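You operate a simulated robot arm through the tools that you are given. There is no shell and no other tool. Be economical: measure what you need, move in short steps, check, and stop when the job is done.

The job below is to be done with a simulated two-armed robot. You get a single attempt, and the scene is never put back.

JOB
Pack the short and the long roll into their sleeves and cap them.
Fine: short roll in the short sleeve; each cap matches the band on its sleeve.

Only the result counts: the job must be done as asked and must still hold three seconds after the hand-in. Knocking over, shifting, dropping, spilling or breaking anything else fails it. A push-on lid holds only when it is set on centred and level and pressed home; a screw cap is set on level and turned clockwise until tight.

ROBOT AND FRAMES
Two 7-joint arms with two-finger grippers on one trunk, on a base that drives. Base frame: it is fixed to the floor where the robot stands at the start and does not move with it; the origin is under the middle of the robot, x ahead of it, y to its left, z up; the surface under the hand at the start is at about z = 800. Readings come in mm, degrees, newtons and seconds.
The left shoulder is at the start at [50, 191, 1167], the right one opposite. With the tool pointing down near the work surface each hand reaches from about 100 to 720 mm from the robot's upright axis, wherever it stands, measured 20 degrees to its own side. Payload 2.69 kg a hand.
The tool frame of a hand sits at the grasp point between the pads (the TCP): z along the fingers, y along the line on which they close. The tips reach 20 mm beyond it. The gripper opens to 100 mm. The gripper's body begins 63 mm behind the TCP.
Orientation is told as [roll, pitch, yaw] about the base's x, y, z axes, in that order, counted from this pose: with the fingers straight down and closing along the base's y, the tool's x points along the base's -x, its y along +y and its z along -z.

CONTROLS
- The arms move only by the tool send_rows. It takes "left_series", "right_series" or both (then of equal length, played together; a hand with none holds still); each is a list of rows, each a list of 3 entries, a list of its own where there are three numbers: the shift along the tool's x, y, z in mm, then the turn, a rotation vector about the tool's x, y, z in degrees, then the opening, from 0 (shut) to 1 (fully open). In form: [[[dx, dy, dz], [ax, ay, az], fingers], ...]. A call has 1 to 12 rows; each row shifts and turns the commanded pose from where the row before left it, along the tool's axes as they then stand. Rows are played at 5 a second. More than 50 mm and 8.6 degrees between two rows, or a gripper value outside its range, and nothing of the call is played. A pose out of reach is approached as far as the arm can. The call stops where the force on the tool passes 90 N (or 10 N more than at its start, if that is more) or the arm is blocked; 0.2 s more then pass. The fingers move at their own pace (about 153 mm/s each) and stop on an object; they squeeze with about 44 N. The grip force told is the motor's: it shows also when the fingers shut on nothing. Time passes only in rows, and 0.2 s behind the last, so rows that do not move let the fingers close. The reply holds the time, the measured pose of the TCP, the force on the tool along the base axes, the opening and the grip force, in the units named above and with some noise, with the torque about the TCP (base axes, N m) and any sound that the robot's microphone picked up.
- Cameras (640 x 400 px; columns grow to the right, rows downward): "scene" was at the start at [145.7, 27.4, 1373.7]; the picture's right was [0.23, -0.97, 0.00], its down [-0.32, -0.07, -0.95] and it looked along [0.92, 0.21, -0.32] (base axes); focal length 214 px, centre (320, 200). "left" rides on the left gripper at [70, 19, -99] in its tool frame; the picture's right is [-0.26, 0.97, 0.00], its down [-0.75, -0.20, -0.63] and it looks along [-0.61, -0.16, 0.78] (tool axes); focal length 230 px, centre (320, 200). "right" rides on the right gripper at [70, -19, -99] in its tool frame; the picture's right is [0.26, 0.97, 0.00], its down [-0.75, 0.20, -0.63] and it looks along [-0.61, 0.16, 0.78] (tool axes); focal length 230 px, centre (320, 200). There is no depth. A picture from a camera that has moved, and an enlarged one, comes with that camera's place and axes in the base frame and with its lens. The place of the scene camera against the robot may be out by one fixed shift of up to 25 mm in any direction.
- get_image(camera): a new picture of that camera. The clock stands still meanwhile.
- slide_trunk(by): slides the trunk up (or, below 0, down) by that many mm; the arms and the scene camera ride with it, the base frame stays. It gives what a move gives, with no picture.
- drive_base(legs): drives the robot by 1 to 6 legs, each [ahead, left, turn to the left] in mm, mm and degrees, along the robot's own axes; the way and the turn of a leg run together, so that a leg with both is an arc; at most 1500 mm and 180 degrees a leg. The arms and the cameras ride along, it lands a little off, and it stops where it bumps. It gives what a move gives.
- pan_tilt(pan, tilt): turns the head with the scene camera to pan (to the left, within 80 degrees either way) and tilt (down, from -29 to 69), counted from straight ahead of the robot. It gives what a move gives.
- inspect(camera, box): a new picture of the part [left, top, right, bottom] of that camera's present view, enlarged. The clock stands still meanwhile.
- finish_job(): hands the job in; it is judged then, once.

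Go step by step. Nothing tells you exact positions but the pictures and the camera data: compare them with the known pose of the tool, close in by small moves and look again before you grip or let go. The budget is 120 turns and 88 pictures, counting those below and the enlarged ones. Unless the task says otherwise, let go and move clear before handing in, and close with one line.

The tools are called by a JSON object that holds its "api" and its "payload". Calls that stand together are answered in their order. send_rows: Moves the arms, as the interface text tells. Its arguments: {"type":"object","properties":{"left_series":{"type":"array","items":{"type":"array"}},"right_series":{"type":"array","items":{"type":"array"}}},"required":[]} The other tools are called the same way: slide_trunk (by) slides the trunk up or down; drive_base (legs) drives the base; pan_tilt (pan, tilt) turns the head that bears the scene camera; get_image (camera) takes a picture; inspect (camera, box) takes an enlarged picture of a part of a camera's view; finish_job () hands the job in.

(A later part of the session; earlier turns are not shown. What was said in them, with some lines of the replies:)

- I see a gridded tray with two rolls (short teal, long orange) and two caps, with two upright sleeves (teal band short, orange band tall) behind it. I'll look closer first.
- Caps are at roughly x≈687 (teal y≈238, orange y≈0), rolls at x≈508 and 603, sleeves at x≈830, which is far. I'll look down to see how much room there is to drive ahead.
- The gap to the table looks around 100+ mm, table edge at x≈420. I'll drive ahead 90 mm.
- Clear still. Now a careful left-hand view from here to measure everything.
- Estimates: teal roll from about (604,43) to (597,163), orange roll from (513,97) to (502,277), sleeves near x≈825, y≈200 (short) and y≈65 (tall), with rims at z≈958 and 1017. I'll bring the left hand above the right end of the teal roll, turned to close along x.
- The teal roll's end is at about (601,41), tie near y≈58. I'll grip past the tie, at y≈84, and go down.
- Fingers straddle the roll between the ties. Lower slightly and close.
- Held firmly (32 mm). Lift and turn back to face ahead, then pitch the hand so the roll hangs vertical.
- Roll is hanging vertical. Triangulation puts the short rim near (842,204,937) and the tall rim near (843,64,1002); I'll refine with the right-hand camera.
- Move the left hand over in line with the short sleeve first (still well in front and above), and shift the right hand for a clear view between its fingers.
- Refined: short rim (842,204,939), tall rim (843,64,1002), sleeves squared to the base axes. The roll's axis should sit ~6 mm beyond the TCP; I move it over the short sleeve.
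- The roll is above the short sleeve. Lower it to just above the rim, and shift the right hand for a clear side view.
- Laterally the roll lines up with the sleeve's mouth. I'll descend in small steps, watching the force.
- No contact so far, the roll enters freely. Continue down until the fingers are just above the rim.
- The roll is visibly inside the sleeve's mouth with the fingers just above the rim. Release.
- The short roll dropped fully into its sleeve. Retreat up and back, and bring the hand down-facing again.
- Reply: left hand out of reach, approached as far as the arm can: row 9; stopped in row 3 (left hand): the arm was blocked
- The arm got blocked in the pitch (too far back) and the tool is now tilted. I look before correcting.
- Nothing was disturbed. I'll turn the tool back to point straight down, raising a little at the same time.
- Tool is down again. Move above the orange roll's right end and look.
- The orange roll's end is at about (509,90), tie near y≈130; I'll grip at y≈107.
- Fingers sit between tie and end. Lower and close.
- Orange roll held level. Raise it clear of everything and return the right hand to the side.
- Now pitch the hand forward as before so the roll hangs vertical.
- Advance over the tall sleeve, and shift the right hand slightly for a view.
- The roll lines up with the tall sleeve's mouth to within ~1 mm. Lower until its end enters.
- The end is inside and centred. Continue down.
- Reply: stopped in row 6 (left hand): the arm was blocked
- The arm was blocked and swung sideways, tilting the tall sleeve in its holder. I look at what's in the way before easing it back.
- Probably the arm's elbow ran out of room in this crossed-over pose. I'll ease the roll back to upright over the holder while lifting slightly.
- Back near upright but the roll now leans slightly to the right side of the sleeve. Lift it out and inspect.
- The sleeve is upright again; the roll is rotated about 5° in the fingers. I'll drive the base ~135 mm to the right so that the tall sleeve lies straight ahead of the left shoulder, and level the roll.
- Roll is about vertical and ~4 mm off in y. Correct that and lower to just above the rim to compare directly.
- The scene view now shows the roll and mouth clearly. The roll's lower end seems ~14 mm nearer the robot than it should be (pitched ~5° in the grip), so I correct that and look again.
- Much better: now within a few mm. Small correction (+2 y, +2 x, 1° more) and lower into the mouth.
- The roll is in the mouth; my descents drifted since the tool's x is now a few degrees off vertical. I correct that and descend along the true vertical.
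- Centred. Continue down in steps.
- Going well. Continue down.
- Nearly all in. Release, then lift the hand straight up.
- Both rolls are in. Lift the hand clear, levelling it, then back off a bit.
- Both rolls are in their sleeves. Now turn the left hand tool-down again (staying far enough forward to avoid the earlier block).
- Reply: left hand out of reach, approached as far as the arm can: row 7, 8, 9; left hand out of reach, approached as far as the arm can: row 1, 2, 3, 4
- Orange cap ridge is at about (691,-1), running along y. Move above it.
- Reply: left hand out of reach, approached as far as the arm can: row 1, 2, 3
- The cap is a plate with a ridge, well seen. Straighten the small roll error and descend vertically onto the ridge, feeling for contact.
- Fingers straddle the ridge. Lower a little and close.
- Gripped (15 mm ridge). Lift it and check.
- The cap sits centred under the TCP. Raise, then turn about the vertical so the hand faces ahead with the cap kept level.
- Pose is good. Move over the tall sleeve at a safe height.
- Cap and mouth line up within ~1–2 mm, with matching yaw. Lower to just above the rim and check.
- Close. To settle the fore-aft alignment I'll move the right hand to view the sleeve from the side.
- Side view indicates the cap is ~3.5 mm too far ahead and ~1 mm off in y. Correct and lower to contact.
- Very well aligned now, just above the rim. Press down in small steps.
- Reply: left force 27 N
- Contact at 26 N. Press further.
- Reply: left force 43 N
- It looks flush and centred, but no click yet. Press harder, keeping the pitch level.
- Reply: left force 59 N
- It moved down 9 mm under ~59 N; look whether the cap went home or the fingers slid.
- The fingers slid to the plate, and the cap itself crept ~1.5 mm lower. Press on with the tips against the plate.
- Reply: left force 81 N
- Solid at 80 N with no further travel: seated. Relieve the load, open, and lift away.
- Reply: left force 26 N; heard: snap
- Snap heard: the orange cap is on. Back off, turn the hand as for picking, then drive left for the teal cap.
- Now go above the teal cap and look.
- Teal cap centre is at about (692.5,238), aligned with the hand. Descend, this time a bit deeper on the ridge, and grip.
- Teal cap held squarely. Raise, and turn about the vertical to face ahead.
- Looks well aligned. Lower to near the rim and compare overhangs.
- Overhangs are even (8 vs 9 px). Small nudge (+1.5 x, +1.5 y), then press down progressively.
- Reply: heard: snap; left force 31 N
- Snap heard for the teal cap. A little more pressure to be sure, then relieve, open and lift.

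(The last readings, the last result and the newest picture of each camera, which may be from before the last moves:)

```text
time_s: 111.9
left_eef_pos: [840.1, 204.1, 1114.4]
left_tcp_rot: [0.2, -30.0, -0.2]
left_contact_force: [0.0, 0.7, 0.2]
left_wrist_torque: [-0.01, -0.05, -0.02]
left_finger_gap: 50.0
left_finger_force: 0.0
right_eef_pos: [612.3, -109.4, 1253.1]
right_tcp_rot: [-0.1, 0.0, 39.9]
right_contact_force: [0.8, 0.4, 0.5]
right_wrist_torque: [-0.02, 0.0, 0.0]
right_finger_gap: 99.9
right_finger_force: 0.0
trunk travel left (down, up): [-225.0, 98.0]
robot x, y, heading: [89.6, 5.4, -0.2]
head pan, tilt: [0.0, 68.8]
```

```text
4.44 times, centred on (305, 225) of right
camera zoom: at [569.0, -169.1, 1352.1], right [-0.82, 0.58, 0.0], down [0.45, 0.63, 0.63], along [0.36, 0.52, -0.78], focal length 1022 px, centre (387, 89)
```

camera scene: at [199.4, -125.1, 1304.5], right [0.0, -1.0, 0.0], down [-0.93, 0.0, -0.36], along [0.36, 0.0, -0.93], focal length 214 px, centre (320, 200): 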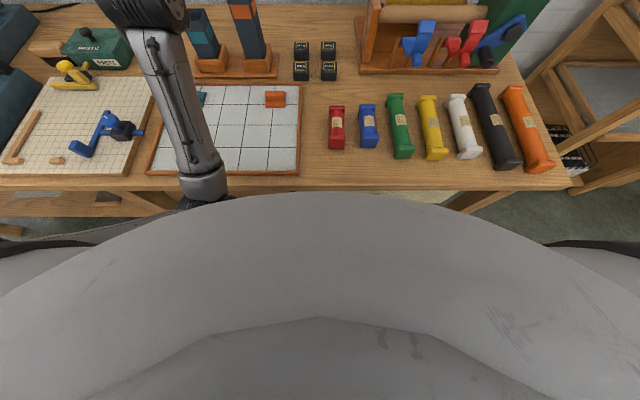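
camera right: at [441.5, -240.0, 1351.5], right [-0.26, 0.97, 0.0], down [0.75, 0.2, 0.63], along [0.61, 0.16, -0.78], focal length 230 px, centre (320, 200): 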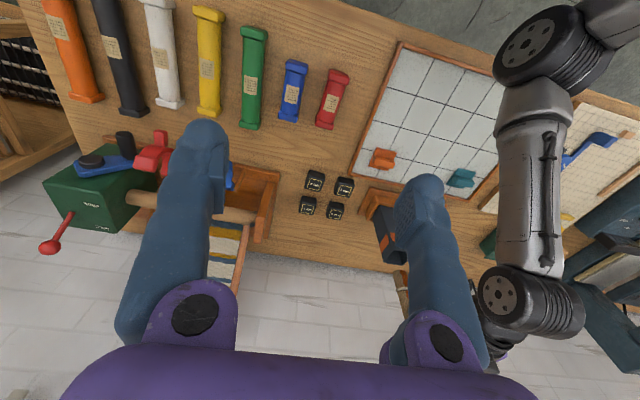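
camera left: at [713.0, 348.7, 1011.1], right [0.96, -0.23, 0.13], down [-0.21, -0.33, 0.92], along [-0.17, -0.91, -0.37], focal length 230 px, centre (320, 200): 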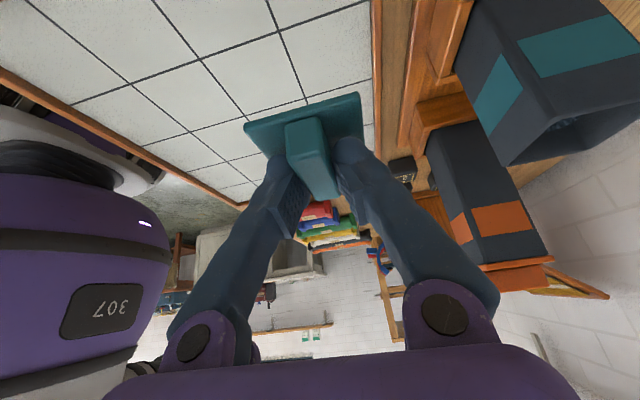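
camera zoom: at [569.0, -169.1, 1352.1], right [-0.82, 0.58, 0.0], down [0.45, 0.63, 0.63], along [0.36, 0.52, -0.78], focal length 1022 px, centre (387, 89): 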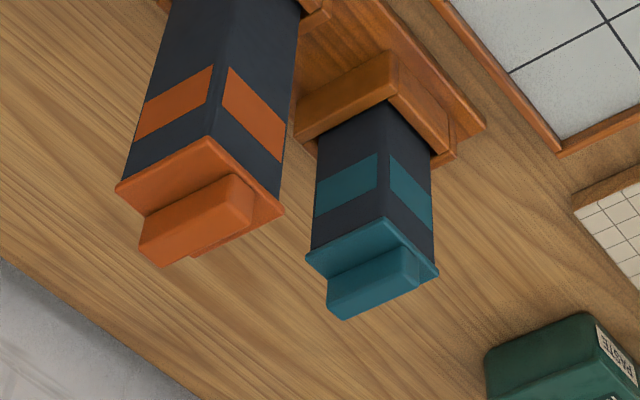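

Both caps are on and level. Retract the hand and check the whole scene.

{"api": "send_rows", "payload": {"left_series": [[[33, 0, -19.1], [0, 0, 0], 0.5], [[33, 0, -19.1], [0, 0, 0], 0.5], [[20, 0, -40], [0, 0, 0], 0.5], [[0, 0, -40], [0, 0, 0], 0.5]]}}

{"api": "pan_tilt", "payload": {"pan": 5, "tilt": 40}}

{"api": "get_image", "payload": {"camera": "scene"}}

```text
time_s: 112.9
left_eef_pos: [704.5, 202.1, 1171.9]
left_tcp_rot: [0.3, -30.0, 0.0]
left_contact_force: [0.8, -0.4, -1.3]
left_wrist_torque: [0.04, -0.02, 0.03]
left_finger_gap: 49.9
left_finger_force: 0.1
right_eef_pos: [610.6, -108.9, 1252.7]
right_tcp_rot: [0.1, -0.2, 39.7]
right_contact_force: [-0.5, -0.7, -0.7]
right_wrist_torque: [0.02, -0.01, 0.0]
right_finger_gap: 99.9
right_finger_force: 0.0
trunk travel left (down, up): [-225.0, 98.0]
robot x, y, heading: [91.3, 9.6, -0.1]
head pan, tilt: [0.0, 68.8]
```

```text
time_s: 113.8
left_eef_pos: [706.2, 203.3, 1172.5]
left_tcp_rot: [0.1, -29.9, 0.0]
left_contact_force: [0.5, 0.2, -0.1]
left_wrist_torque: [0.02, 0.0, 0.01]
left_finger_gap: 50.0
left_finger_force: 0.0
right_eef_pos: [612.1, -109.4, 1253.0]
right_tcp_rot: [0.0, -0.2, 39.9]
right_contact_force: [0.8, -0.2, 0.5]
right_wrist_torque: [0.01, -0.01, 0.03]
right_finger_gap: 99.9
right_finger_force: 0.0
trunk travel left (down, up): [-225.0, 98.0]
robot x, y, heading: [88.0, 9.9, -0.2]
head pan, tilt: [5.0, 40.0]
```

```text
5 pictures are left
camera scene: at [228.3, 23.6, 1340.5], right [0.09, -1.0, 0.0], down [-0.64, -0.06, -0.77], along [0.76, 0.07, -0.64], focal length 214 px, centre (320, 200)
```

scene: 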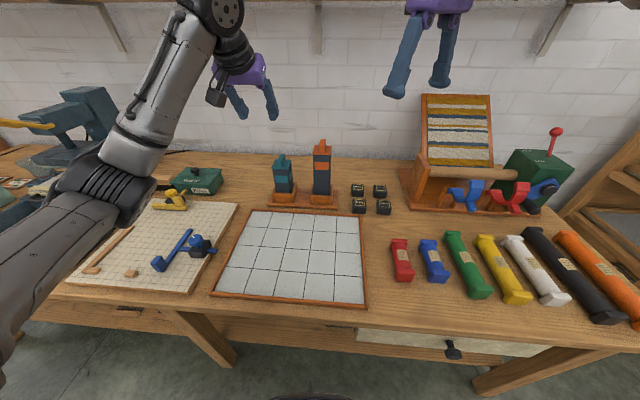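

Both sleeves stand upright with their matching caps on, the tray is empty, and nothing else looks disturbed. The hands are clear, so I hand in.

{"api": "finish_job", "payload": {}}

```text
The job is handed in.
```

The short roll is in the teal-banded short sleeve and the long roll is in the orange-banded tall one, each with its matching cap pressed on. I heard a snap for each cap, though the orange one came as I lifted away rather than while pressing. I handed the job in with both sleeves upright and the hands clear; an arm jam had tilted the tall sleeve in its holder partway through, but it settled back.
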